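You operate a simulated robot arm through the tools that you are given. There is no shell and no other tool. Be economical: measure what you need, move in short steps, check, and stop when the job is done.

You are at the controls of a simulated robot arm. One attempt, no reset.

TASK
Open the lower right bench drawer, fetch the yellow tin and set it inside, then shut the drawer. Then put the blue mug on the board of the grey stand. Then open the left drawer of the low cupboard, put the pale wad inside and shut the drawer again. Then push the upper right bench drawer shut. Then take the silver cap and leave it on top of the grey tape roll. Then open the tool drawer of the near winder. The order counts. Set down upright: blue mug.

Only the result counts: the job must be done as asked and must still hold three seconds after the hand-in. Knocking over, shifting, dropping, spilling or breaking anything else fails it. A push-on lid holds only when it is set on centred and level and pressed home; a screw cap is set on level and turned clockwise until tight.

THE ROBOT
A 7-joint arm with a fingered hand on a trunk, on a base that drives. Base frame: it is fixed to the floor where the robot stands at the start and does not move with it; the origin is under the middle of the robot, x ahead of it, y to its left, z up; the surface under the hand at the start is at about z = 0.8. Units: m, rad, N and s.
With the tool pointing down near the work surface it reaches from about 0.2 to 0.72 m from the robot's upright axis, wherever it stands. Its first joint turns from -2.897 to 2.897 rad. Places, roughly: blue mug (12x8x9 cm) [0.9, 0.2, 0.8]; board of the grey stand [-1.5, -0.1, 0.6]; drawer [0.6, 0.1, 0.4]; drawer cl [-1.4, 3.6, 0.7]; grey tape roll (8x8x5 cm) [0.1, 0.8, 0.8]; left drawer of the low cupboard [-1.3, 3.6, 0.8]; lower right bench drawer [0.6, 0.1, 0.5]; pale wad (5x5x4 cm) [1, 0.1, 0.8]; silver cap (5x5x3 cm) [0.4, 1, 0.8]; tool drawer of the near winder [-3.3, -4.4, 0.5]; upper right bench drawer [0.5, 0, 0.7]; yellow tin (7x7x6 cm) [1, 0.3, 0.8]. Payload 4 kg.
Tool frame: the origin (TCP) lies between the finger pads and is the grasp point; the fingertips stand 0.026 m ahead of it; z points along the fingers, y is the line along which they close. The gripper opens to 0.132 m. The gripper's body begins 0.073 m behind the TCP. The gripper is a hand of 4 fingers: y runs from the thumb to the fingers, the wrist lies at [0, 0, -0.239] in the tool frame, and closing takes about 1.5 s.
Orientation is that of the tool frame in the base frame, as a unit quaternion [x, y, z, w]. With the fingers straight down and closing along the base's y, the tool's x points along the base's -x, its y along +y and its z along -z.

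THE INTERFACE
- The arm moves only by the tool jog_arm. Its argument "targets" is text: rows parted by semicolons, each of 6 numbers parted by spaces: the shift along the tool's x, y, z in m, then the turn, a rotation vector about the tool's x, y, z in rad. In form: dx dy dz rx ry rz; .... A call has 1 to 8 rows; each row is the pose to reach, as a shift and turn from the pose commanded when the call began, along the tool's axes at that moment. "jaw" is the opening, from 0 (shut) to 1 (fully open), set as the call begins (left out, the last holds). A row lasts 0.2 s, in which the tool goes at most 0.05 m and 0.15 rad; a call with a longer step from one row to the next is refused whole, and so is a gripper value outside its range. A pose out of reach is approached as far as the arm can. The call stops where the force on the tool passes 40 N (or 10 N more than at its start, if that is more) or the arm is blocked; 0.2 s more then pass. Each finger travels about 0.072 m/s and halts on what it meets, pressing with about 28 N; the grip force reading is that of the motor and also rises with nothing between the fingers. The clock runs only during rows and for 0.2 s after the last one: add rows that repeat a pose to give the fingers time. The reply holds the time, the measured pose of the TCP, the force on the tool along the base axes, the opening and the grip force, in the units named above and with some noise, with the torque about the TCP (base axes, N m) and any sound that the robot's microphone picked up.
- Cameras (640 x 400 px; columns grow to the right, rows downward): "scene" is now at [0.004, 0.1949, 1.3165]; the picture's right is [0.55, -0.84, 0.00], its down [-0.65, -0.42, -0.63] and it looks along [0.53, 0.35, -0.78] (base axes); focal length 214 px, centre (320, 200). "wrist" rides on the gripper at [0.068, 0.002, -0.097] in the tool frame; the picture's right is [-0.03, 1.00, 0.00], its down [-0.82, -0.02, -0.58] and it looks along [-0.58, -0.01, 0.82] (tool axes); focal length 270 px, centre (320, 200). There is no depth. A picture from a camera that has moved, and an enlarged one, comes with that camera's place and axes in the base frame and with its lens.
- camera(camera): a new picture of that camera. The clock stands still meanwhile.
- move_column(by): slides the trunk up (or, below 0, down) by that many m; the arm and the scene camera ride with it, the base frame stays. It gives what a move gives, with no picture.
- roll_base(legs): drives the robot by 1 to 6 legs, each [ahead, turn to the left] in m and rad, along the robot's own axes; the way and the turn of a leg run together, so that a leg with both is an arc; at most 1.5 m and 3.142 rad a leg. The arm and the cameras ride along, it lands a little off, and it stops where it bumps. It gives what a move gives.
- finger_targets(finger1, finger2, finger3, thumb_bend): sets how far each is bent, from 0 (flat) to 1 (curled in); at 0.3 the hand is open as for a grip, at 0.7 the pads meet at the TCP. One left out holds its place. A second passes; each finger stops where it meets its share of the squeeze, and holds until it gets a number again. A gripper value or a shape takes the hand back. It gives what a move gives, with no picture; readings hold the bend of each and the force on the fingers (four entries, about 0 where the hand has none), thumb and palm.
- hand_shape(shape): the hand has 4 fingers and takes this shape, open, in about a second: jaw (thumb against the fingers, like two jaws); tri (thumb and two fingers); tip (a fingertip pinch); poke (one finger out to press); point (the index stretched); flat (the hand flat); cup (the hand cupped); fist (a fist). The gripper value then closes the fingers along that shape, each until it touches; the sizes above hold for jaw. It gives what a move gives, with no picture.
- pan_tilt(pan, tilt): turns the head with the scene camera to pan (to the left, within 2.705 rad either way) and tilt (down, from -0.506 to 1.204), counted from straight ahead of the robot. It gives what a move gives.
- inspect(camera, box): a new picture of the part [left, top, right, bottom] of that camera's present view, enlarged. The clock stands still meanwhile.
- job_done(): hands the job in; it is judged then, once.

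Go step by step. Nothing tells you exact positions but the pictures and the camera data: compare them with the known pose of the tool, close in by small moves and look again before you grip or let go. The budget is 207 turns and 200 pictures, counting those below and the enlarged ones. Unless the task says otherwise, let go and move clear before handing in.

The tools are called as a command line: name --argument value ..., lists and objects as JSON in quotes. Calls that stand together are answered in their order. jog_arm: Moves the arm, as the interface text tells. Its arguments: {"type":"object","properties":{"targets":{"type":"string"},"jaw":{"type":"number"}},"required":["targets"]} The other tools are called the same way: move_column (by) slides the trunk up or down; hand_shape (shape) gives the hand a shape; finger_targets (finger1, finger2, finger3, thumb_bend) moves the fingers one by one; roll_base (legs) drives the base; pan_tilt (pan, tilt) turns the head that bears the scene camera; camera (camera) takes a picture; inspect (camera, box) takes an enlarged picture of a part of a camera's view; job_done () hands the job in.

At the start:

```text
time: 0.0
tool_pos: [0.4855, 0.0623, 1.0585]
tcp_rot: [0.0, 1.0, 0.0, 0.0]
ft_force: [0.2, 0.1, 0.3]
wrist_torque: [0.0, -0.01, -0.02]
width: 0.1318
grip_force: 0.1
shape: jaw
bend: [0.3, 0.3, 0.3, 0.3]
finger forces: [0.0, 0.0, 0.0, 0.0, 0.0, 0.1]
trunk travel left (down, up): [-0.3, 0.29]
robot x, y, heading: [0.004, 0.0005, -0.003]
head pan, tilt: [0.578, 0.887]
```

scene: 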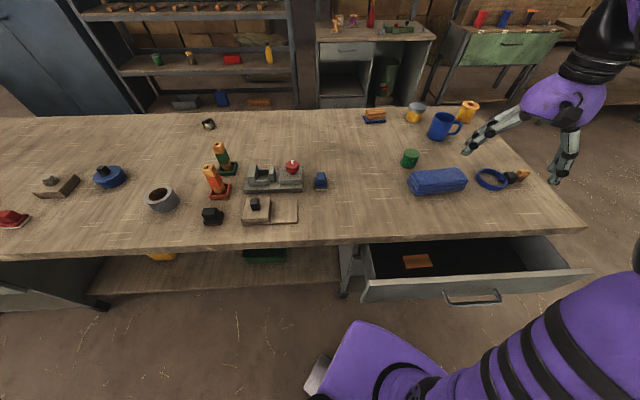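
wrist: 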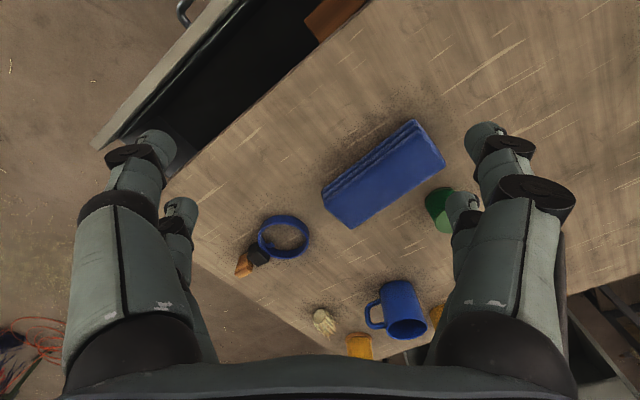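

I see the bench with the upper right drawer already standing open, and the mug, tin and wad at its far right end. I'll take a closer look before planning.

inspect --camera "scene" --box '[340, 80, 600, 240]'

inspect --camera "scene" --box '[320, 220, 640, 400]'

inspect --camera "wrist" --box '[200, 180, 500, 370]'

```text
2.46 times, centred on (470, 160) of scene
camera zoom: at [0.004, 0.1949, 1.3165], right [0.55, -0.84, 0.0], down [-0.65, -0.42, -0.63], along [0.53, 0.35, -0.78], focal length 528 px, centre (-49, 298)
```

zoom: 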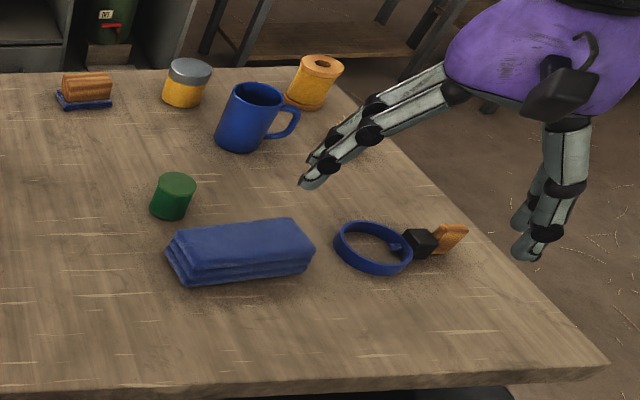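

```text
2.00 times, centred on (480, 310) of scene
camera zoom: at [0.004, 0.1949, 1.3165], right [0.55, -0.84, 0.0], down [-0.65, -0.42, -0.63], along [0.53, 0.35, -0.78], focal length 429 px, centre (0, -20)
```

zoom: 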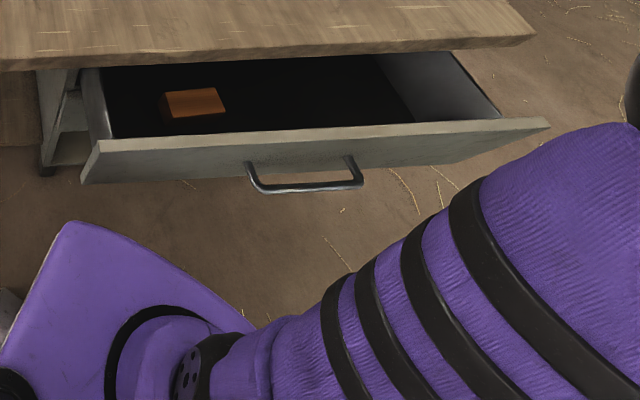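

```text
2.11 times, centred on (350, 275) of wrist
camera zoom: at [0.4168, 0.0629, 1.1535], right [0.03, 1.0, 0.0], down [0.82, -0.02, 0.58], along [0.58, -0.01, -0.82], focal length 569 px, centre (257, 42)
```

zoom: 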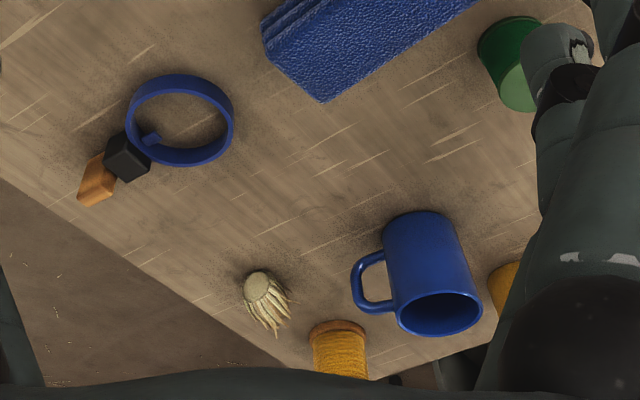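

The bench is turned about 37° to me, and the open upper drawer overhangs the lower one. I'll look around the room to plan the driving.

pan_tilt --pan -0.4 --tilt 0.5

camera --camera "scene"

pan_tilt --pan -1.9 --tilt 0.4

camera --camera "scene"

pan_tilt --pan 1.9 --tilt 0.4

camera --camera "scene"

pan_tilt --pan 2.7 --tilt 0.4

camera --camera "scene"

```text
time: 1.2
tool_pos: [0.4848, 0.0612, 1.057]
tcp_rot: [0.0, 1.0, 0.0, 0.0]
ft_force: [-1.1, 0.0, 0.7]
wrist_torque: [0.02, 0.01, 0.01]
width: 0.1318
grip_force: 0.0
shape: jaw
bend: [0.3, 0.3, 0.3, 0.3]
finger forces: [0.0, 0.0, 0.0, 0.0, 0.1, 0.1]
trunk travel left (down, up): [-0.3, 0.29]
robot x, y, heading: [0.0004, -0.0008, -0.0]
head pan, tilt: [-0.4, 0.499]
```

```text
194 pictures are left
camera scene: at [0.024, 0.1178, 1.3493], right [-0.39, -0.92, 0.0], down [-0.44, 0.19, -0.88], along [0.81, -0.34, -0.48], focal length 214 px, centre (320, 200)
```

scene: 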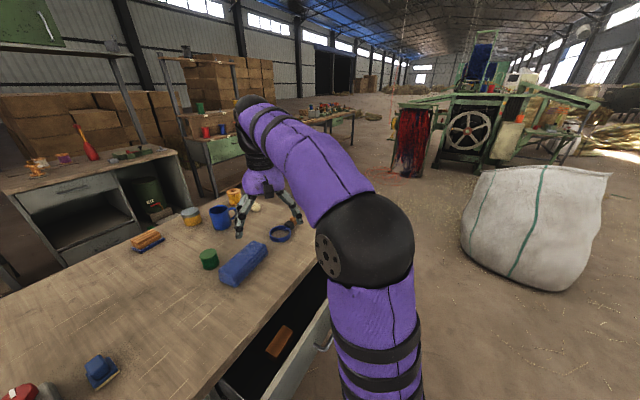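

```text
time: 2.9
tool_pos: [0.4851, 0.0619, 1.0588]
tcp_rot: [0.0, 1.0, 0.0, 0.0]
ft_force: [-0.5, -0.3, 0.3]
wrist_torque: [-0.03, 0.01, 0.0]
width: 0.1319
grip_force: 0.1
shape: jaw
bend: [0.3, 0.3, 0.3, 0.3]
finger forces: [0.0, 0.0, 0.0, 0.0, 0.1, 0.0]
trunk travel left (down, up): [-0.3, 0.29]
robot x, y, heading: [-0.0004, 0.001, -0.001]
head pan, tilt: [-1.901, 0.4]
```

```text
193 pictures are left
camera scene: at [-0.0898, 0.0655, 1.3585], right [-0.95, 0.32, 0.0], down [0.13, 0.37, -0.92], along [-0.3, -0.87, -0.39], focal length 214 px, centre (320, 200)
```

scene: 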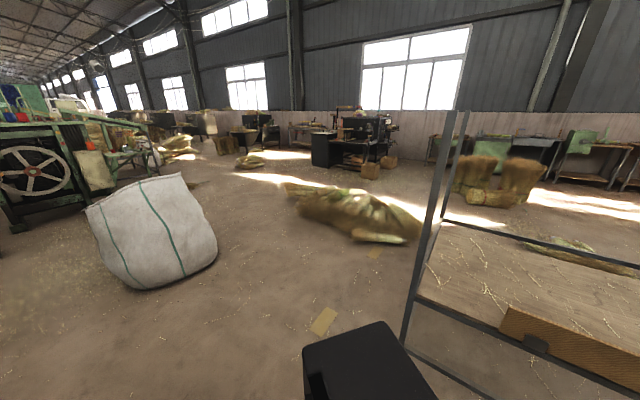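

```text
time: 6.0
tool_pos: [0.4858, 0.0625, 1.0576]
tcp_rot: [0.0, 1.0, 0.001, 0.0]
ft_force: [-0.2, 1.3, -0.2]
wrist_torque: [-0.02, -0.01, 0.02]
width: 0.1319
grip_force: 0.0
shape: jaw
bend: [0.3, 0.3, 0.3, 0.3]
finger forces: [0.0, 0.0, 0.0, 0.0, 0.0, 0.0]
trunk travel left (down, up): [-0.3, 0.29]
robot x, y, heading: [0.0005, 0.0004, -0.001]
head pan, tilt: [1.901, 0.4]
```

```text
192 pictures are left
camera scene: at [-0.0899, 0.2408, 1.3585], right [0.95, 0.32, 0.0], down [0.13, -0.37, -0.92], along [-0.3, 0.87, -0.39], focal length 214 px, centre (320, 200)
```

scene: 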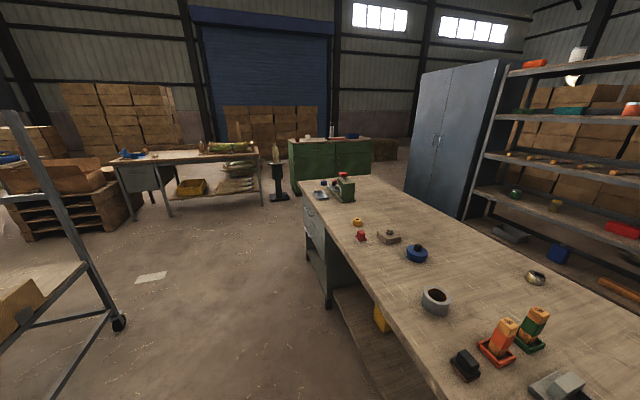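

```text
time: 7.1
tool_pos: [0.4851, 0.0615, 1.0586]
tcp_rot: [0.001, 1.0, -0.001, -0.001]
ft_force: [0.6, -0.4, -0.1]
wrist_torque: [0.01, -0.03, 0.0]
width: 0.132
grip_force: 0.1
shape: jaw
bend: [0.3, 0.3, 0.3, 0.3]
finger forces: [0.0, 0.0, 0.0, 0.0, 0.0, 0.1]
trunk travel left (down, up): [-0.3, 0.29]
robot x, y, heading: [-0.002, 0.0003, -0.004]
head pan, tilt: [2.7, 0.4]
```

```text
191 pictures are left
camera scene: at [-0.1436, 0.1928, 1.3585], right [0.43, 0.9, 0.0], down [0.35, -0.17, -0.92], along [-0.83, 0.39, -0.39], focal length 214 px, centre (320, 200)
```

scene: 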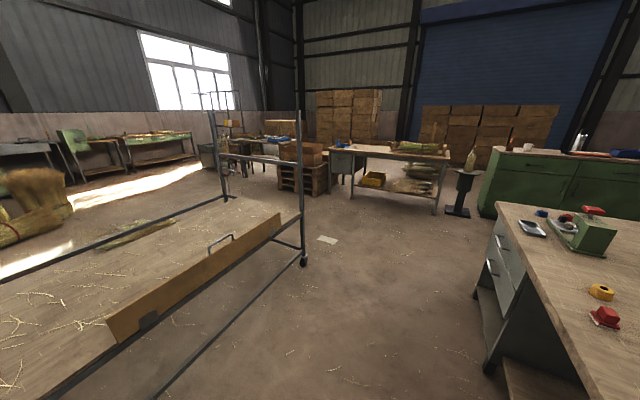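

The stand is behind me, the winder is to the rear right and the cupboard is to the left. I'll back off and face the drawers squarely, since the bench's inward heading is about 0.65 rad.

roll_base --legs '[[0, 1.33], [-0.45, 0], [0, -0.683]]'

pan_tilt --pan 0 --tilt 0.8

camera --camera "scene"

```text
time: 15.5
tool_pos: [0.2447, -0.0862, 1.0585]
tcp_rot: [-0.325, 0.946, -0.001, -0.001]
ft_force: [0.3, -0.2, -0.2]
wrist_torque: [0.06, 0.01, -0.02]
width: 0.1319
grip_force: 0.0
shape: jaw
bend: [0.3, 0.3, 0.3, 0.3]
finger forces: [0.0, 0.0, 0.1, 0.1, 0.0, 0.1]
trunk travel left (down, up): [-0.3, 0.29]
robot x, y, heading: [-0.0971, -0.4349, 0.655]
head pan, tilt: [2.7, 0.4]
```

```text
time: 17.9
tool_pos: [0.2445, -0.0877, 1.0578]
tcp_rot: [-0.324, 0.946, -0.001, 0.0]
ft_force: [0.2, -0.1, 0.5]
wrist_torque: [-0.01, -0.02, 0.02]
width: 0.1319
grip_force: 0.1
shape: jaw
bend: [0.3, 0.3, 0.3, 0.3]
finger forces: [0.1, 0.1, 0.1, 0.0, 0.0, 0.0]
trunk travel left (down, up): [-0.3, 0.29]
robot x, y, heading: [-0.0973, -0.4296, 0.666]
head pan, tilt: [0.0, 0.799]
```

```text
190 pictures are left
camera scene: at [-0.1775, -0.3, 1.3234], right [0.61, -0.79, 0.0], down [-0.57, -0.44, -0.7], along [0.55, 0.43, -0.72], focal length 214 px, centre (320, 200)
```

scene: 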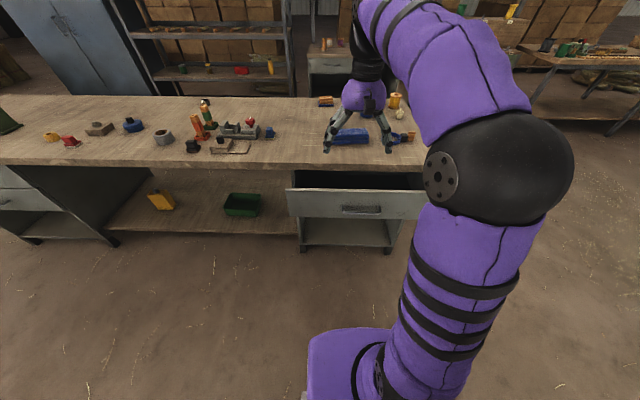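

The bench is square to me now. I'll zoom in under the upper drawer and lower the trunk for a better look.

move_column --by -0.3

pan_tilt --pan 0 --tilt 0.55

inspect --camera "scene" --box '[240, 100, 480, 260]'

```text
time: 20.9
tool_pos: [0.2451, -0.087, 0.7587]
tcp_rot: [-0.325, 0.946, 0.0, 0.0]
ft_force: [-0.3, -0.2, -0.4]
wrist_torque: [0.01, -0.03, 0.03]
width: 0.1318
grip_force: 0.0
shape: jaw
bend: [0.3, 0.3, 0.3, 0.3]
finger forces: [0.0, 0.1, 0.0, 0.1, 0.0, 0.0]
trunk travel left (down, up): [0.0, 0.59]
robot x, y, heading: [-0.103, -0.4361, 0.662]
head pan, tilt: [0.0, 0.799]
```

```text
time: 21.7
tool_pos: [0.2431, -0.0883, 0.7581]
tcp_rot: [-0.324, 0.946, 0.001, 0.001]
ft_force: [-0.4, 0.6, 0.3]
wrist_torque: [0.0, -0.02, -0.02]
width: 0.1321
grip_force: 0.0
shape: jaw
bend: [0.3, 0.3, 0.3, 0.3]
finger forces: [0.0, 0.1, 0.0, 0.0, 0.1, 0.0]
trunk travel left (down, up): [0.0, 0.59]
robot x, y, heading: [-0.101, -0.4368, 0.663]
head pan, tilt: [0.0, 0.55]
```

```text
2.50 times, centred on (360, 180) of scene
camera zoom: at [-0.1703, -0.2945, 1.0447], right [0.61, -0.79, 0.0], down [-0.41, -0.32, -0.85], along [0.67, 0.52, -0.52], focal length 536 px, centre (220, 250)
```

zoom: 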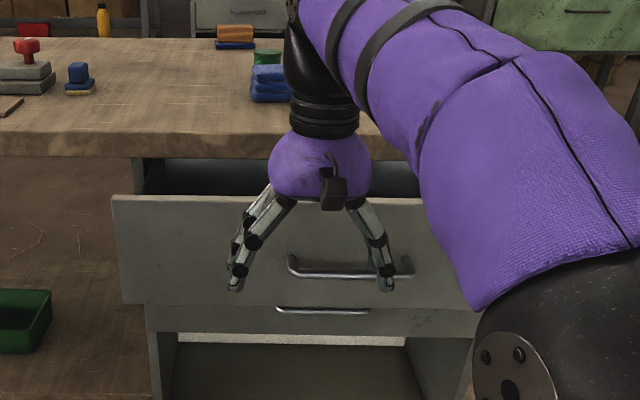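

I can see the lower drawer's handle just below the upper front, at about z = 0.49. I'll swing the hand to point horizontally at the bench.

jog_arm --targets "0 0 0.02 0 -0.15 0; 0 0 0.04 0 -0.3 0; 0 0 0.06 0 -0.45 0; 0 0 0.08 0 -0.6 0; 0 0 0.1 0 -0.75 0; 0 0 0.12 0 -0.9 0; 0 0 0.14 0 -1.05 0; 0 0 0.16 0 -1.2 0"

camera --camera "scene"

```text
time: 23.5
tool_pos: [0.12, 0.0218, 0.594]
tcp_rot: [-0.389, 0.749, 0.313, 0.436]
ft_force: [-0.4, -0.5, 0.6]
wrist_torque: [0.05, 0.01, 0.0]
width: 0.1318
grip_force: 0.1
shape: jaw
bend: [0.3, 0.3, 0.3, 0.3]
finger forces: [0.0, 0.1, 0.0, 0.0, 0.1, 0.1]
out of reach, approached as far as the arm can: row 8
trunk travel left (down, up): [0.0, 0.59]
robot x, y, heading: [-0.0991, -0.4355, 0.664]
head pan, tilt: [0.0, 0.55]
stopped in row 8: the arm was blocked; the commanded pose is now the measured one
```

```text
188 pictures are left
camera scene: at [-0.171, -0.294, 1.0448], right [0.62, -0.78, 0.0], down [-0.41, -0.32, -0.85], along [0.67, 0.53, -0.52], focal length 214 px, centre (320, 200)
```

scene: 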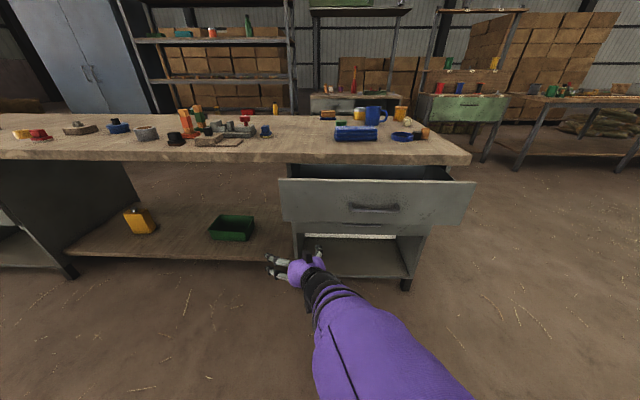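

The target was too close in. I'll move outward toward the drawer while turning the hand so the fingers close vertically.

jog_arm --targets "0.0043 -0.0348 0.008 -0.0037 -0.0615 0.1342; 0.0085 -0.0695 0.0161 -0.0074 -0.123 0.2684; 0.0128 -0.1043 0.0242 -0.0111 -0.1845 0.4026; 0.017 -0.139 0.0322 -0.0148 -0.246 0.5368; 0.0213 -0.1738 0.0403 -0.0185 -0.3075 0.671; 0.0255 -0.2085 0.0483 -0.0222 -0.369 0.8052; 0.0298 -0.2433 0.0564 -0.0259 -0.4305 0.9394; 0.034 -0.278 0.0644 -0.0296 -0.492 1.0736"

jog_arm --targets "0 0 0 -0.0037 -0.0615 0.1342; 0 0 0 -0.0074 -0.123 0.2684; 0 0 0 -0.0111 -0.1845 0.4026"

camera --camera "scene"

camera --camera "wrist"

```text
time: 25.3
tool_pos: [0.3745, -0.0792, 0.5002]
tcp_rot: [0.126, 0.713, 0.58, 0.373]
ft_force: [-0.7, -0.6, 0.4]
wrist_torque: [-0.01, -0.01, -0.05]
width: 0.1318
grip_force: 0.1
shape: jaw
bend: [0.3, 0.3, 0.3, 0.3]
finger forces: [0.0, 0.0, 0.0, 0.1, 0.0, 0.0]
out of reach, approached as far as the arm can: row 1, 2, 3, 4, 5, 6
trunk travel left (down, up): [0.0, 0.59]
robot x, y, heading: [-0.102, -0.436, 0.662]
head pan, tilt: [0.0, 0.55]
```

```text
time: 26.1
tool_pos: [0.3746, -0.0789, 0.5004]
tcp_rot: [0.317, 0.633, 0.633, 0.314]
ft_force: [0.4, -0.3, 0.0]
wrist_torque: [-0.01, 0.02, 0.01]
width: 0.1325
grip_force: 0.0
shape: jaw
bend: [0.3, 0.3, 0.3, 0.3]
finger forces: [0.0, 0.0, 0.1, 0.0, 0.0, 0.0]
trunk travel left (down, up): [0.0, 0.59]
robot x, y, heading: [-0.0987, -0.4347, 0.664]
head pan, tilt: [0.0, 0.55]
```

```text
187 pictures are left
camera scene: at [-0.1704, -0.2945, 1.0447], right [0.61, -0.79, 0.0], down [-0.41, -0.32, -0.85], along [0.67, 0.52, -0.52], focal length 214 px, centre (320, 200)
```

scene: 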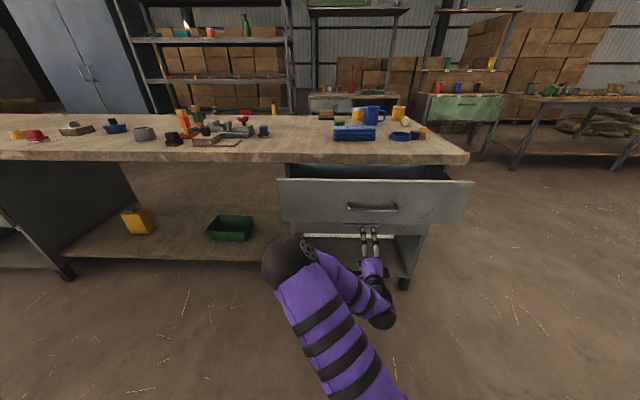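

```text
186 pictures are left
camera wrist: at [0.2567, -0.0833, 0.5007], right [0.02, -0.02, 1.0], down [0.03, -1.0, -0.02], along [1.0, 0.03, -0.02], focal length 270 px, centre (320, 200)
```

wrist: 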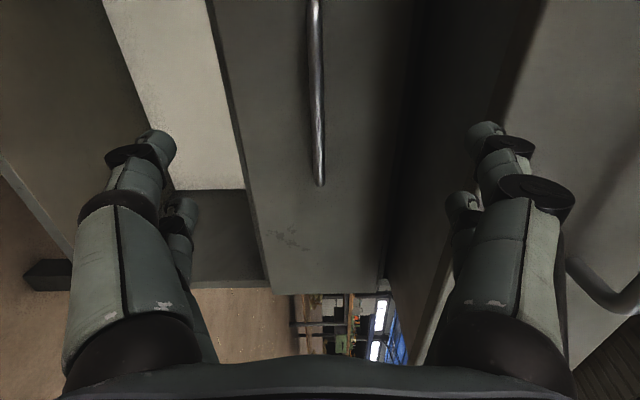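

The hand is horizontal with the handle at about the TCP height. I'll part-close the jaw and advance below the upper drawer.

jog_arm --targets "0 0 0 0 0 0; 0 -0.004 0.02 0 0 0; 0 -0.004 0.05 0 0 0; 0 -0.004 0.08 0 0 0; 0 -0.004 0.1 0 0 0; 0 -0.004 0.1 0 0 0" --jaw 0.45

camera --camera "wrist"

```text
time: 27.5
tool_pos: [0.4543, -0.0195, 0.4955]
tcp_rot: [0.317, 0.633, 0.632, 0.315]
ft_force: [0.0, 0.5, 0.4]
wrist_torque: [-0.03, 0.0, 0.01]
width: 0.0598
grip_force: 0.0
shape: jaw
bend: [0.73, 0.73, 0.73, 0.7]
finger forces: [0.1, 0.0, 0.0, 0.0, 0.0, 0.0]
trunk travel left (down, up): [0.0, 0.59]
robot x, y, heading: [-0.1011, -0.4369, 0.659]
head pan, tilt: [0.0, 0.55]
```

```text
185 pictures are left
camera wrist: at [0.3363, -0.023, 0.496], right [0.02, -0.02, 1.0], down [0.03, -1.0, -0.02], along [1.0, 0.03, -0.02], focal length 270 px, centre (320, 200)
```

wrist: 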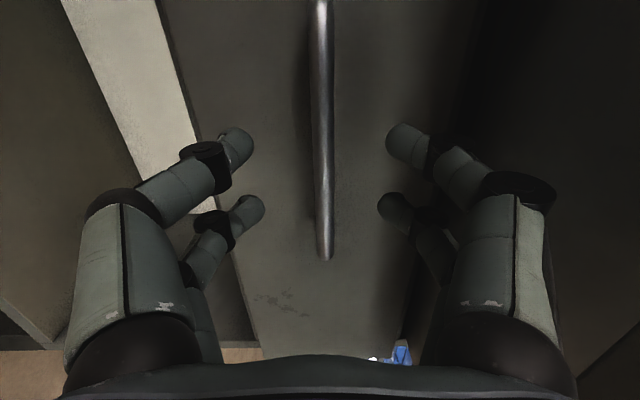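

The handle bar sits between the fingers about 4 cm ahead of the TCP. I'll advance and grip it.

jog_arm --targets "0 0 0.018 0 0 0; 0 0 0.035 0 0 0; 0 0 0.035 0 0 0"

jog_arm --targets "0 0 0 0 0 0; 0 0 0 0 0 0; 0 0 0 0 0 0; 0 0 0 0 0 0; 0 0 0 0 0 0; 0 0 0 0 0 0" --jaw 0

camera --camera "wrist"

```text
time: 28.3
tool_pos: [0.4826, 0.0019, 0.4958]
tcp_rot: [0.316, 0.634, 0.632, 0.315]
ft_force: [0.7, -0.2, 0.0]
wrist_torque: [0.01, 0.0, 0.0]
width: 0.06
grip_force: 0.1
shape: jaw
bend: [0.73, 0.73, 0.73, 0.7]
finger forces: [0.1, 0.0, 0.0, 0.0, 0.0, 0.1]
trunk travel left (down, up): [0.0, 0.59]
robot x, y, heading: [-0.1008, -0.4331, 0.664]
head pan, tilt: [0.0, 0.55]
```

```text
time: 29.7
tool_pos: [0.4827, 0.0026, 0.4953]
tcp_rot: [0.315, 0.633, 0.632, 0.316]
ft_force: [0.8, 0.6, -0.2]
wrist_torque: [0.01, -0.03, -0.02]
width: 0.0001
grip_force: 27.8
shape: jaw
bend: [0.7, 0.7, 0.61, 0.71]
finger forces: [0.1, 0.0, 0.0, 0.0, 0.0, 0.1]
trunk travel left (down, up): [0.0, 0.59]
robot x, y, heading: [-0.0998, -0.4338, 0.665]
head pan, tilt: [0.0, 0.55]
```

```text
184 pictures are left
camera wrist: at [0.3636, -0.0021, 0.496], right [0.02, -0.02, 1.0], down [0.03, -1.0, -0.02], along [1.0, 0.03, -0.02], focal length 270 px, centre (320, 200)
```

wrist: 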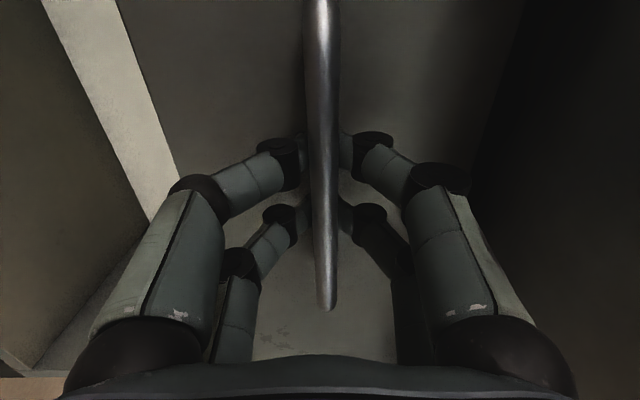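

The fingers have closed behind the bar, so it's hooked. Pulling out now.

jog_arm --targets "0 0 -0.02 0 0 0; 0 0 -0.04 0 0 0; 0 0 -0.06 0 0 0; 0 0 -0.085 0 0 0; 0 0 -0.11 0 0 0; 0 0 -0.135 0 0 0; 0 0 -0.16 0 0 0; 0 0 -0.185 0 0 0"

camera --camera "scene"

```text
time: 31.5
tool_pos: [0.3542, -0.0954, 0.4944]
tcp_rot: [0.317, 0.633, 0.633, 0.315]
ft_force: [-0.4, -0.3, 1.7]
wrist_torque: [0.02, 0.03, -0.02]
width: 0.0001
grip_force: 27.9
shape: jaw
bend: [0.7, 0.7, 0.61, 0.71]
finger forces: [0.1, 0.0, 0.1, 0.0, 0.0, 0.0]
out of reach, approached as far as the arm can: row 8
trunk travel left (down, up): [0.0, 0.59]
robot x, y, heading: [-0.0994, -0.4357, 0.668]
head pan, tilt: [0.0, 0.55]
```

```text
183 pictures are left
camera scene: at [-0.1705, -0.2945, 1.0447], right [0.61, -0.79, 0.0], down [-0.41, -0.32, -0.85], along [0.67, 0.52, -0.52], focal length 214 px, centre (320, 200)
```

scene: 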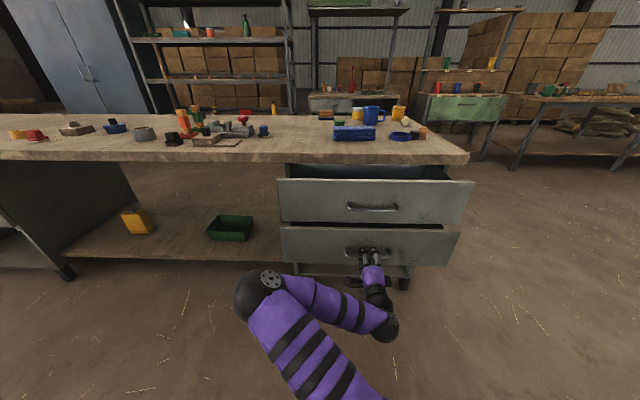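

The lower drawer is out 0.16 m, level with the upper one. The arm can't fold any further, so I'll drive straight back with the handle held to pull it past the upper drawer.

roll_base --legs '[[-0.12, 0]]'

camera --camera "scene"

```text
time: 32.7
tool_pos: [0.2823, -0.1513, 0.4941]
tcp_rot: [0.315, 0.631, 0.636, 0.315]
ft_force: [20.1, 10.4, -4.3]
wrist_torque: [-0.12, 0.03, -0.41]
width: 0.0001
grip_force: 28.4
shape: jaw
bend: [0.67, 0.69, 0.61, 0.73]
finger forces: [26.3, 0.0, 0.0, 0.0, 24.4, 0.0]
trunk travel left (down, up): [0.0, 0.59]
robot x, y, heading: [-0.1748, -0.4911, 0.659]
head pan, tilt: [0.0, 0.55]
stopped in leg 1: the force on the tool passed its limit at 110 N (the readings are from after the stop); the commanded pose is now the measured one
```

```text
182 pictures are left
camera scene: at [-0.2456, -0.3532, 1.0447], right [0.61, -0.79, 0.0], down [-0.41, -0.32, -0.85], along [0.67, 0.52, -0.52], focal length 214 px, centre (320, 200)
```

scene: 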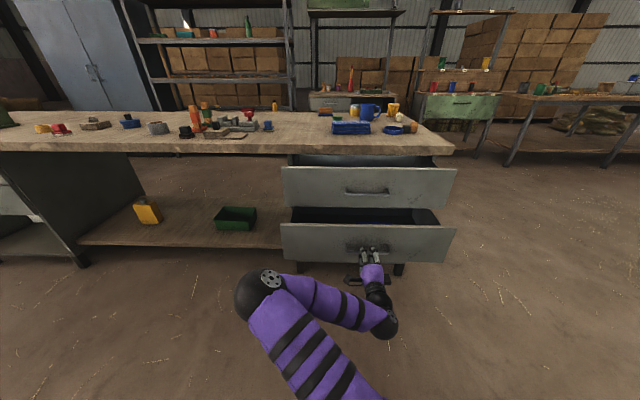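

The drawer hit its end stop at about 0.25 m out, roughly 0.1 m past the upper one. I'll release and back off a little.

jog_arm --targets "0 0 0.008 0 0 0; 0 0 0.008 0 0 0; 0 0 0.008 0 0 0; 0 0 0.008 0 0 0; 0 0 0.008 0 0 0; 0 0 0.008 0 0 0" --jaw 0.5

camera --camera "wrist"

pan_tilt --pan 2.6 --tilt 0.7

camera --camera "scene"

```text
time: 34.1
tool_pos: [0.287, -0.1464, 0.4956]
tcp_rot: [0.314, 0.631, 0.636, 0.315]
ft_force: [0.1, -0.3, 0.1]
wrist_torque: [0.02, 0.01, -0.01]
width: 0.0654
grip_force: 0.0
shape: jaw
bend: [0.73, 0.73, 0.73, 0.7]
finger forces: [0.0, 0.0, 0.1, 0.0, 0.1, 0.0]
trunk travel left (down, up): [0.0, 0.59]
robot x, y, heading: [-0.1764, -0.4973, 0.662]
head pan, tilt: [0.0, 0.55]
```

```text
181 pictures are left
camera wrist: at [0.1696, -0.1514, 0.4958], right [0.01, -0.03, 1.0], down [0.03, -1.0, -0.03], along [1.0, 0.03, -0.01], focal length 270 px, centre (320, 200)
```

wrist: 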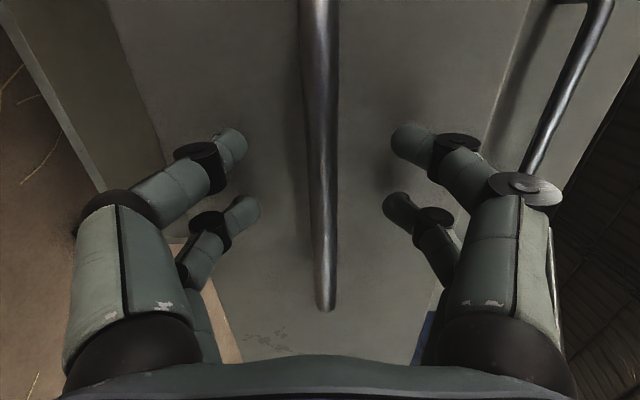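

```text
time: 36.4
tool_pos: [0.2875, -0.1468, 0.4953]
tcp_rot: [0.315, 0.631, 0.636, 0.315]
ft_force: [0.3, 0.0, 0.4]
wrist_torque: [0.0, 0.01, 0.0]
width: 0.0654
grip_force: 0.0
shape: jaw
bend: [0.73, 0.73, 0.73, 0.7]
finger forces: [0.0, 0.0, 0.0, 0.0, 0.0, 0.1]
trunk travel left (down, up): [0.0, 0.59]
robot x, y, heading: [-0.1743, -0.4924, 0.654]
head pan, tilt: [2.601, 0.7]
```

```text
180 pictures are left
camera scene: at [-0.4022, -0.4191, 1.0316], right [-0.12, 0.99, 0.0], down [0.64, 0.08, -0.77], along [-0.76, -0.09, -0.64], focal length 214 px, centre (320, 200)
```

scene: 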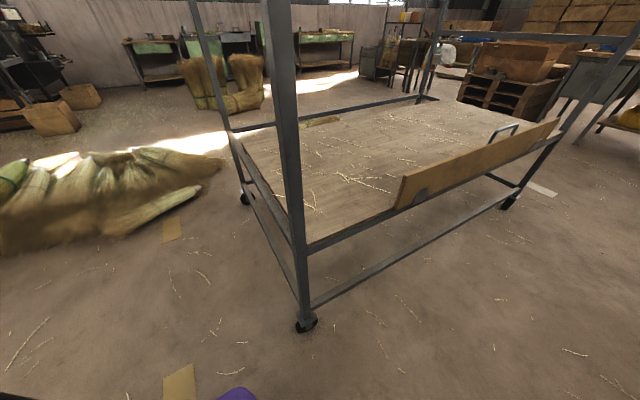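

There's limited room behind, but a short step back is fine. Then I'll fold the hand back to pointing down and raise the trunk.

roll_base --legs '[[-0.09, 0]]'

jog_arm --targets "0 0.0325 0 0.0863 0.0863 -0.0863; 0 0.065 0 0.1726 0.1726 -0.1726; 0 0.0975 0 0.2589 0.2589 -0.2589; 0 0.13 0 0.3452 0.3452 -0.3452; 0 0.1625 0 0.4315 0.4315 -0.4315; 0 0.195 0 0.5178 0.5178 -0.5178; 0 0.2275 0 0.6041 0.6041 -0.6041; 0 0.26 0 0.6904 0.6904 -0.6904" --jaw 1

jog_arm --targets "0 0 0 0.0863 0.0863 -0.0863; 0 0 0 0.1726 0.1726 -0.1726; 0 0 0 0.2589 0.2589 -0.2589; 0 0 0 0.3452 0.3452 -0.3452; 0 0 0 0.4315 0.4315 -0.4315; 0 0 0 0.518 0.518 -0.518"

move_column --by 0.3

pan_tilt --pan 0 --tilt 0.8

camera --camera "scene"

```text
time: 37.5
tool_pos: [0.2169, -0.203, 0.496]
tcp_rot: [0.315, 0.63, 0.636, 0.316]
ft_force: [-0.1, -0.5, -0.4]
wrist_torque: [-0.01, -0.01, -0.04]
width: 0.0652
grip_force: 0.1
shape: jaw
bend: [0.73, 0.73, 0.73, 0.7]
finger forces: [0.1, 0.1, 0.0, 0.0, 0.0, 0.0]
trunk travel left (down, up): [0.0, 0.59]
robot x, y, heading: [-0.2499, -0.5474, 0.657]
head pan, tilt: [2.601, 0.7]
```

```text
time: 39.3
tool_pos: [0.2155, -0.2053, 0.7568]
tcp_rot: [-0.048, 0.933, 0.319, 0.16]
ft_force: [-0.5, -0.5, 0.6]
wrist_torque: [0.03, -0.02, 0.01]
width: 0.132
grip_force: 0.1
shape: jaw
bend: [0.3, 0.3, 0.3, 0.3]
finger forces: [0.1, 0.1, 0.0, 0.0, 0.0, 0.0]
trunk travel left (down, up): [0.0, 0.59]
robot x, y, heading: [-0.2476, -0.547, 0.66]
head pan, tilt: [2.601, 0.7]
```

```text
time: 40.7
tool_pos: [0.2148, -0.2046, 0.755]
tcp_rot: [-0.317, 0.949, 0.001, 0.002]
ft_force: [-0.1, -0.1, 0.1]
wrist_torque: [0.0, 0.0, -0.01]
width: 0.1319
grip_force: 0.0
shape: jaw
bend: [0.3, 0.3, 0.3, 0.3]
finger forces: [0.1, 0.0, 0.0, 0.0, 0.1, 0.0]
trunk travel left (down, up): [0.0, 0.59]
robot x, y, heading: [-0.2505, -0.5525, 0.656]
head pan, tilt: [2.601, 0.7]
```

```text
time: 43.7
tool_pos: [0.2143, -0.2039, 1.0548]
tcp_rot: [-0.318, 0.948, 0.003, 0.002]
ft_force: [-0.1, 0.0, -0.1]
wrist_torque: [-0.01, -0.04, -0.03]
width: 0.1319
grip_force: 0.0
shape: jaw
bend: [0.3, 0.3, 0.3, 0.3]
finger forces: [0.0, 0.0, 0.1, 0.0, 0.0, 0.0]
trunk travel left (down, up): [-0.3, 0.29]
robot x, y, heading: [-0.2477, -0.5484, 0.661]
head pan, tilt: [2.601, 0.7]
```

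```text
time: 46.1
tool_pos: [0.2149, -0.2041, 1.0551]
tcp_rot: [-0.317, 0.948, 0.003, 0.002]
ft_force: [-0.1, -0.8, -0.7]
wrist_torque: [0.02, 0.02, -0.01]
width: 0.132
grip_force: 0.1
shape: jaw
bend: [0.3, 0.3, 0.3, 0.3]
finger forces: [0.0, 0.1, 0.0, 0.0, 0.0, 0.0]
trunk travel left (down, up): [-0.3, 0.29]
robot x, y, heading: [-0.2471, -0.5475, 0.659]
head pan, tilt: [0.0, 0.799]
```

```text
179 pictures are left
camera scene: at [-0.3257, -0.4152, 1.3233], right [0.61, -0.79, 0.0], down [-0.57, -0.44, -0.7], along [0.55, 0.43, -0.72], focal length 214 px, centre (320, 200)
```

scene: 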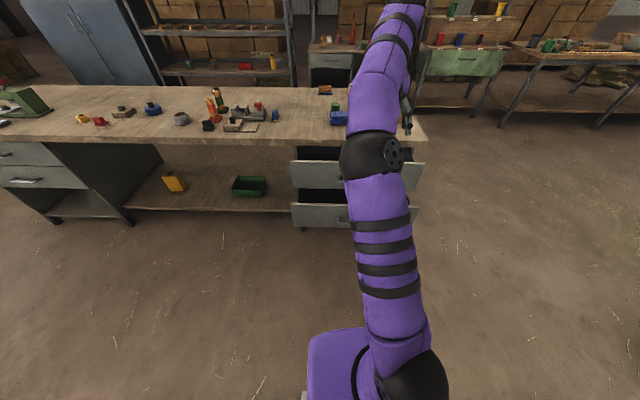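

I'll drive around to the right end of the bench, where the tin, mug and wad are all in reach.

roll_base --legs '[[0, -1.326], [0.738, 0], [0, 1.322], [0.7, 0]]'

pan_tilt --pan 0.9 --tilt 0.9

camera --camera "scene"

```text
time: 60.7
tool_pos: [1.3651, -0.2514, 1.055]
tcp_rot: [-0.306, 0.952, 0.002, 0.003]
ft_force: [0.2, 0.2, -0.3]
wrist_torque: [0.02, 0.03, -0.04]
width: 0.1321
grip_force: 0.0
shape: jaw
bend: [0.3, 0.3, 0.3, 0.3]
finger forces: [0.0, 0.0, 0.1, 0.1, 0.1, 0.0]
trunk travel left (down, up): [-0.3, 0.29]
robot x, y, heading: [0.8915, -0.5858, 0.637]
head pan, tilt: [0.0, 0.799]
```

```text
time: 61.9
tool_pos: [1.3642, -0.2523, 1.0558]
tcp_rot: [-0.306, 0.952, 0.003, 0.003]
ft_force: [-0.2, -0.2, 0.1]
wrist_torque: [0.03, 0.01, 0.01]
width: 0.1318
grip_force: 0.1
shape: jaw
bend: [0.3, 0.3, 0.3, 0.3]
finger forces: [0.0, 0.0, 0.0, 0.0, 0.0, 0.0]
trunk travel left (down, up): [-0.3, 0.29]
robot x, y, heading: [0.8939, -0.5864, 0.634]
head pan, tilt: [0.901, 0.901]
```

```text
178 pictures are left
camera scene: at [0.7569, -0.4232, 1.3154], right [1.0, -0.03, 0.0], down [-0.03, -0.78, -0.62], along [0.02, 0.62, -0.78], focal length 214 px, centre (320, 200)
```

scene: 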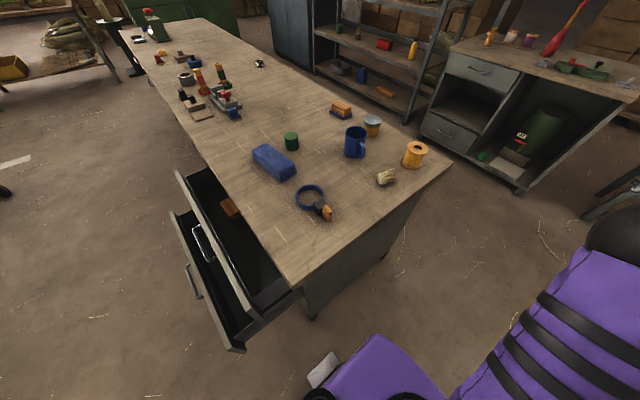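

The view is clear: the tin is at about (0.99, 0.33), the mug at (0.91, 0.20) and the wad at (0.99, 0.06). I'll drive on and turn to face along the bench.

roll_base --legs '[[0.52, 0.01], [0, 1.57]]'

pan_tilt --pan 0.0 --tilt 0.8

camera --camera "scene"

camera --camera "wrist"

```text
time: 69.2
tool_pos: [0.9603, 0.187, 1.0547]
tcp_rot: [0.898, -0.44, -0.005, 0.0]
ft_force: [0.9, -0.1, -0.4]
wrist_torque: [0.01, -0.01, 0.03]
width: 0.1319
grip_force: 0.1
shape: jaw
bend: [0.3, 0.3, 0.3, 0.3]
finger forces: [0.0, 0.0, 0.0, 0.0, 0.0, 0.0]
trunk travel left (down, up): [-0.3, 0.29]
robot x, y, heading: [1.3165, -0.272, 2.243]
head pan, tilt: [0.901, 0.901]
```

```text
time: 70.4
tool_pos: [0.9609, 0.1866, 1.0559]
tcp_rot: [0.898, -0.44, -0.003, 0.0]
ft_force: [0.9, 0.0, 0.4]
wrist_torque: [0.02, -0.03, 0.0]
width: 0.132
grip_force: 0.1
shape: jaw
bend: [0.3, 0.3, 0.3, 0.3]
finger forces: [0.0, 0.1, 0.1, 0.1, 0.0, 0.1]
trunk travel left (down, up): [-0.3, 0.29]
robot x, y, heading: [1.312, -0.2713, 2.249]
head pan, tilt: [0.0, 0.799]
```

```text
177 pictures are left
camera scene: at [1.1789, -0.3513, 1.3233], right [0.78, 0.62, 0.0], down [0.45, -0.56, -0.7], along [-0.43, 0.54, -0.72], focal length 214 px, centre (320, 200)
```

scene: 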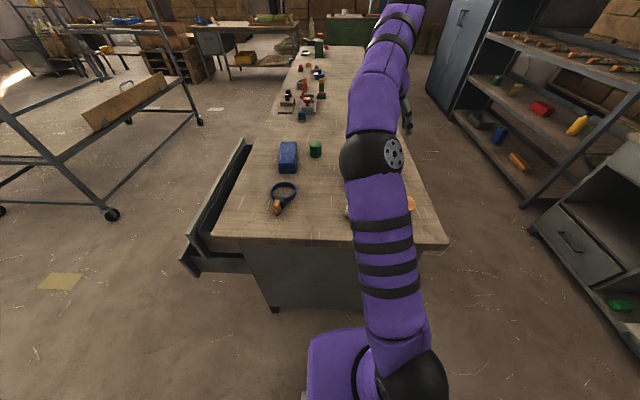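

```text
176 pictures are left
camera wrist: at [1.002, 0.1299, 1.1506], right [-0.81, -0.59, 0.0], down [-0.48, 0.66, 0.58], along [-0.35, 0.47, -0.81], focal length 270 px, centre (320, 200)
```

wrist: 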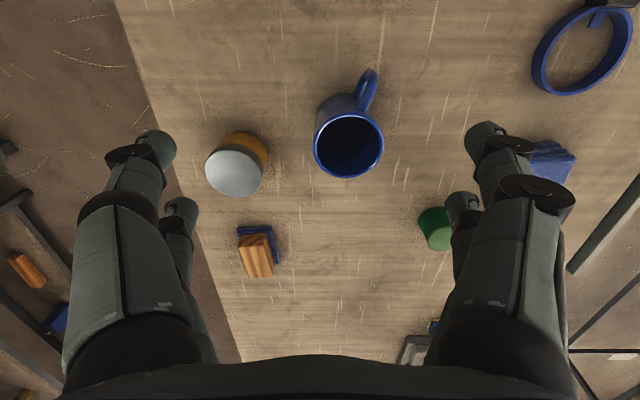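

The tin is at about (0.986, 0.328) with its lid at z ≈ 0.86. I'll move above it with the hand turned so the fingers clear the mug.

jog_arm --targets "-0.016 -0.018 0.015 0 0 0.15; -0.032 -0.036 0.03 0 0 0.3; -0.048 -0.054 0.045 0 0 0.45; -0.064 -0.072 0.06 0 0 0.6; -0.08 -0.09 0.075 0 0 0.75; -0.096 -0.108 0.095 0 0 0.9; -0.096 -0.108 0.095 0 0 0.9" --jaw 0.8

camera --camera "wrist"

```text
time: 72.0
tool_pos: [0.9889, 0.2877, 0.9468]
tcp_rot: [-0.616, 0.788, 0.005, -0.001]
ft_force: [0.5, -0.5, -0.1]
wrist_torque: [0.0, 0.01, 0.01]
width: 0.1057
grip_force: 0.0
shape: jaw
bend: [0.59, 0.59, 0.59, 0.44]
finger forces: [0.1, 0.0, 0.0, 0.0, 0.0, 0.1]
out of reach, approached as far as the arm can: row 3, 4, 5, 6, 7
trunk travel left (down, up): [-0.3, 0.29]
robot x, y, heading: [1.3115, -0.2743, 2.244]
head pan, tilt: [0.0, 0.799]
```

```text
175 pictures are left
camera wrist: at [0.9711, 0.2201, 1.042], right [-0.96, 0.26, 0.01], down [0.22, 0.78, 0.58], along [0.15, 0.56, -0.81], focal length 270 px, centre (320, 200)
```

wrist: 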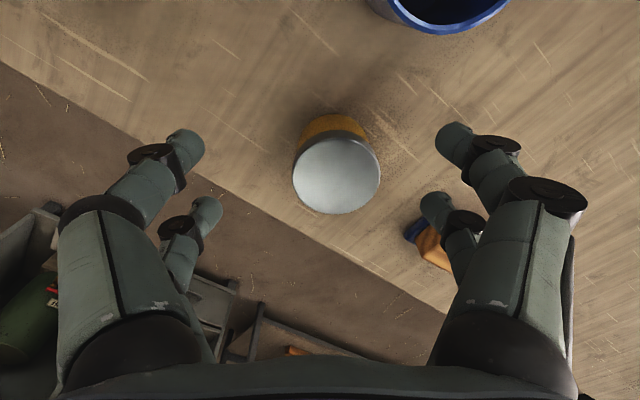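

I'm at the reach limit. I'll roll 8 cm closer and then correct position over the tin.

roll_base --legs '[[0.08, 0]]'

camera --camera "wrist"

```text
time: 73.0
tool_pos: [0.9393, 0.3488, 0.9466]
tcp_rot: [-0.617, 0.787, 0.005, -0.001]
ft_force: [-0.9, 0.0, 0.1]
wrist_torque: [0.02, -0.02, -0.01]
width: 0.1058
grip_force: 0.1
shape: jaw
bend: [0.59, 0.59, 0.59, 0.44]
finger forces: [0.1, 0.0, 0.0, 0.0, 0.0, 0.0]
trunk travel left (down, up): [-0.3, 0.29]
robot x, y, heading: [1.262, -0.2123, 2.245]
head pan, tilt: [0.0, 0.799]
```

```text
174 pictures are left
camera wrist: at [0.9217, 0.2821, 1.0422], right [-0.96, 0.26, 0.01], down [0.22, 0.78, 0.58], along [0.15, 0.56, -0.81], focal length 270 px, centre (320, 200)
```

wrist: 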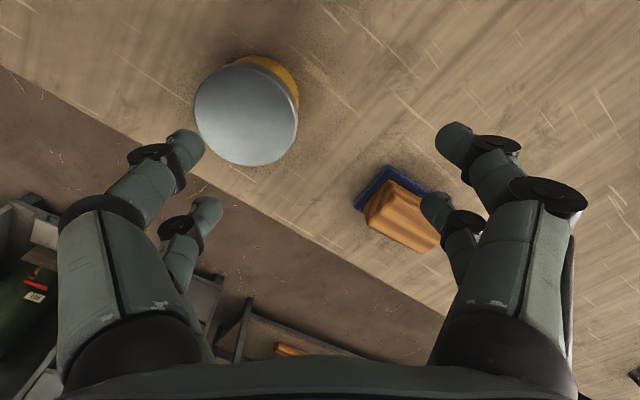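

Aligning over the tin and descending.

jog_arm --targets "0.005 -0.025 0 0 0 0; 0.0103 -0.0496 0 0 0 0; 0.0103 -0.0496 0.02 0 0 0; 0.0103 -0.0496 0.045 0 0 0; 0.0103 -0.0496 0.045 0 0 0"

camera --camera "wrist"

```text
time: 74.2
tool_pos: [0.9841, 0.3265, 0.9015]
tcp_rot: [-0.617, 0.787, 0.005, -0.001]
ft_force: [-0.6, 0.1, 0.3]
wrist_torque: [0.02, 0.04, -0.06]
width: 0.1061
grip_force: 0.1
shape: jaw
bend: [0.59, 0.59, 0.59, 0.44]
finger forces: [0.1, 0.0, 0.1, 0.0, 0.0, 0.1]
trunk travel left (down, up): [-0.3, 0.29]
robot x, y, heading: [1.2642, -0.2136, 2.246]
head pan, tilt: [0.0, 0.799]
```

```text
173 pictures are left
camera wrist: at [0.9675, 0.26, 0.9968], right [-0.96, 0.26, 0.01], down [0.22, 0.78, 0.58], along [0.15, 0.56, -0.81], focal length 270 px, centre (320, 200)
```

wrist: 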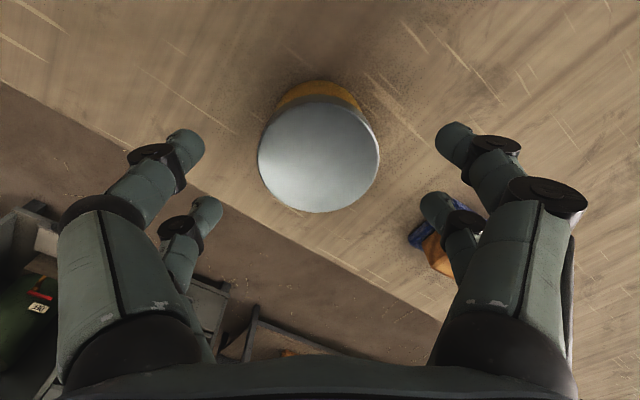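

Centred. Going down and closing.

jog_arm --targets "0 0 0.025 0 0 0; 0 0 0.05 0 0 0; 0 0 0.068 0 0 0; 0 0 0.068 0 0 0"

jog_arm --targets "0 0 0 0 0 0; 0 0 0 0 0 0; 0 0 0 0 0 0; 0 0 0 0 0 0; 0 0 0 0 0 0; 0 0 0 0 0 0; 0 0 0 0 0 0" --jaw 0

camera --camera "wrist"

```text
time: 75.2
tool_pos: [0.9828, 0.3292, 0.8341]
tcp_rot: [-0.618, 0.787, 0.004, 0.0]
ft_force: [-0.1, 0.3, -0.5]
wrist_torque: [-0.04, 0.02, -0.05]
width: 0.1058
grip_force: 0.0
shape: jaw
bend: [0.59, 0.59, 0.59, 0.44]
finger forces: [0.2, 0.1, 0.1, 0.1, 0.0, 0.0]
trunk travel left (down, up): [-0.3, 0.29]
robot x, y, heading: [1.2584, -0.2111, 2.242]
head pan, tilt: [0.0, 0.799]
```

```text
time: 76.8
tool_pos: [0.9833, 0.3285, 0.8332]
tcp_rot: [-0.617, 0.787, 0.004, -0.001]
ft_force: [0.8, 0.9, -0.1]
wrist_torque: [-0.04, 0.01, 0.0]
width: 0.0483
grip_force: 28.0
shape: jaw
bend: [0.74, 0.73, 0.73, 0.7]
finger forces: [25.4, 26.7, 26.1, 0.0, 23.3, 0.1]
trunk travel left (down, up): [-0.3, 0.29]
robot x, y, heading: [1.2613, -0.2102, 2.248]
head pan, tilt: [0.0, 0.799]
```

```text
172 pictures are left
camera wrist: at [0.967, 0.261, 0.9286], right [-0.96, 0.26, 0.01], down [0.22, 0.78, 0.58], along [0.15, 0.56, -0.81], focal length 270 px, centre (320, 200)
```

wrist: 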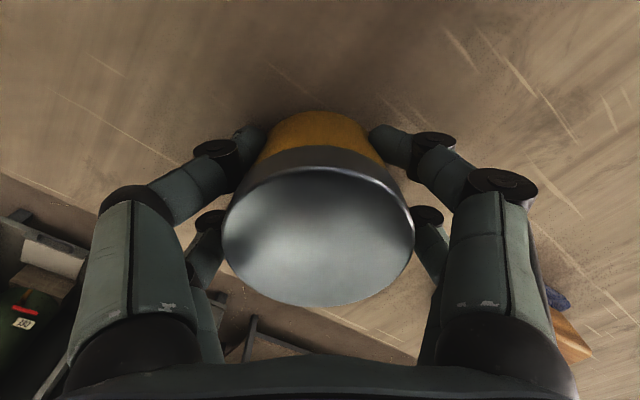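

Tin gripped. Lifting and drawing it in slightly for the drive.

jog_arm --targets "0 0 -0.02 0 0 0; 0 0 -0.05 0 0 0; 0 0 -0.09 0 0 0; 0 0 -0.13 0 0 0; 0.02 -0.018 -0.16 0 0 0; 0.04 -0.035 -0.18 0 0 0; 0.06 -0.053 -0.19 0 0 0"

roll_base --legs '[[0, -1.54], [-0.97, 0], [0, 0.94]]'

camera --camera "wrist"

camera --camera "scene"

```text
time: 78.5
tool_pos: [1.0229, 0.2571, 1.0225]
tcp_rot: [-0.617, 0.787, 0.004, -0.002]
ft_force: [0.0, 0.1, -1.6]
wrist_torque: [-0.03, 0.04, 0.01]
width: 0.0484
grip_force: 27.6
shape: jaw
bend: [0.74, 0.73, 0.73, 0.7]
finger forces: [25.6, 27.0, 26.2, 0.0, 23.6, 0.1]
trunk travel left (down, up): [-0.3, 0.29]
robot x, y, heading: [1.2597, -0.2113, 2.246]
head pan, tilt: [0.0, 0.799]
```

```text
time: 90.3
tool_pos: [0.5867, -0.3328, 1.0239]
tcp_rot: [-0.362, 0.932, 0.005, 0.0]
ft_force: [-0.5, -0.1, -1.2]
wrist_torque: [0.01, 0.0, -0.03]
width: 0.0477
grip_force: 27.6
shape: jaw
bend: [0.74, 0.73, 0.73, 0.7]
finger forces: [26.0, 27.1, 26.0, 0.0, 22.6, 0.0]
trunk travel left (down, up): [-0.3, 0.29]
robot x, y, heading: [0.5268, -0.8494, 1.657]
head pan, tilt: [0.0, 0.799]
```

```text
171 pictures are left
camera wrist: at [0.536, -0.3789, 1.1188], right [-0.66, 0.75, 0.01], down [0.62, 0.53, 0.58], along [0.43, 0.39, -0.81], focal length 270 px, centre (320, 200)
```

wrist: 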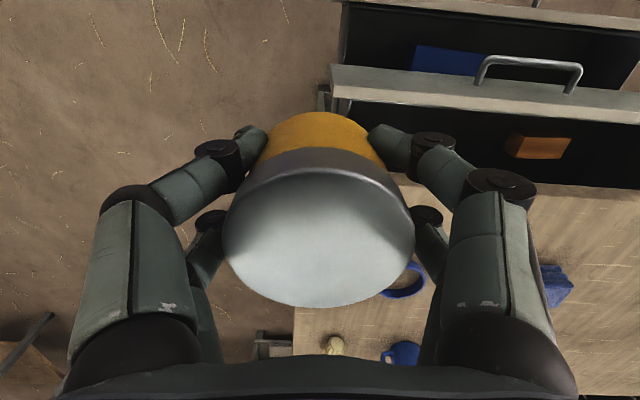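

```text
170 pictures are left
camera scene: at [0.3731, -0.8451, 1.3233], right [1.0, 0.09, 0.0], down [0.06, -0.71, -0.7], along [-0.06, 0.69, -0.72], focal length 214 px, centre (320, 200)
```

scene: 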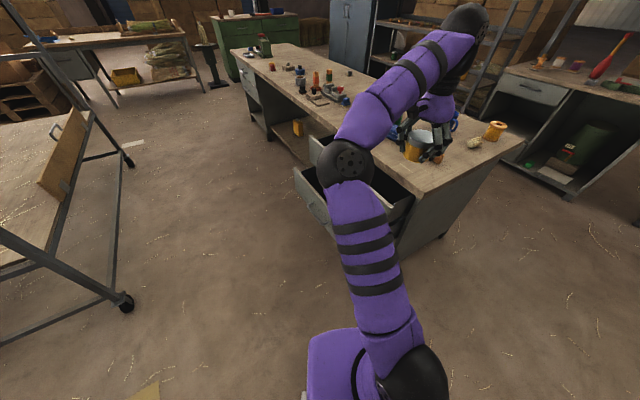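

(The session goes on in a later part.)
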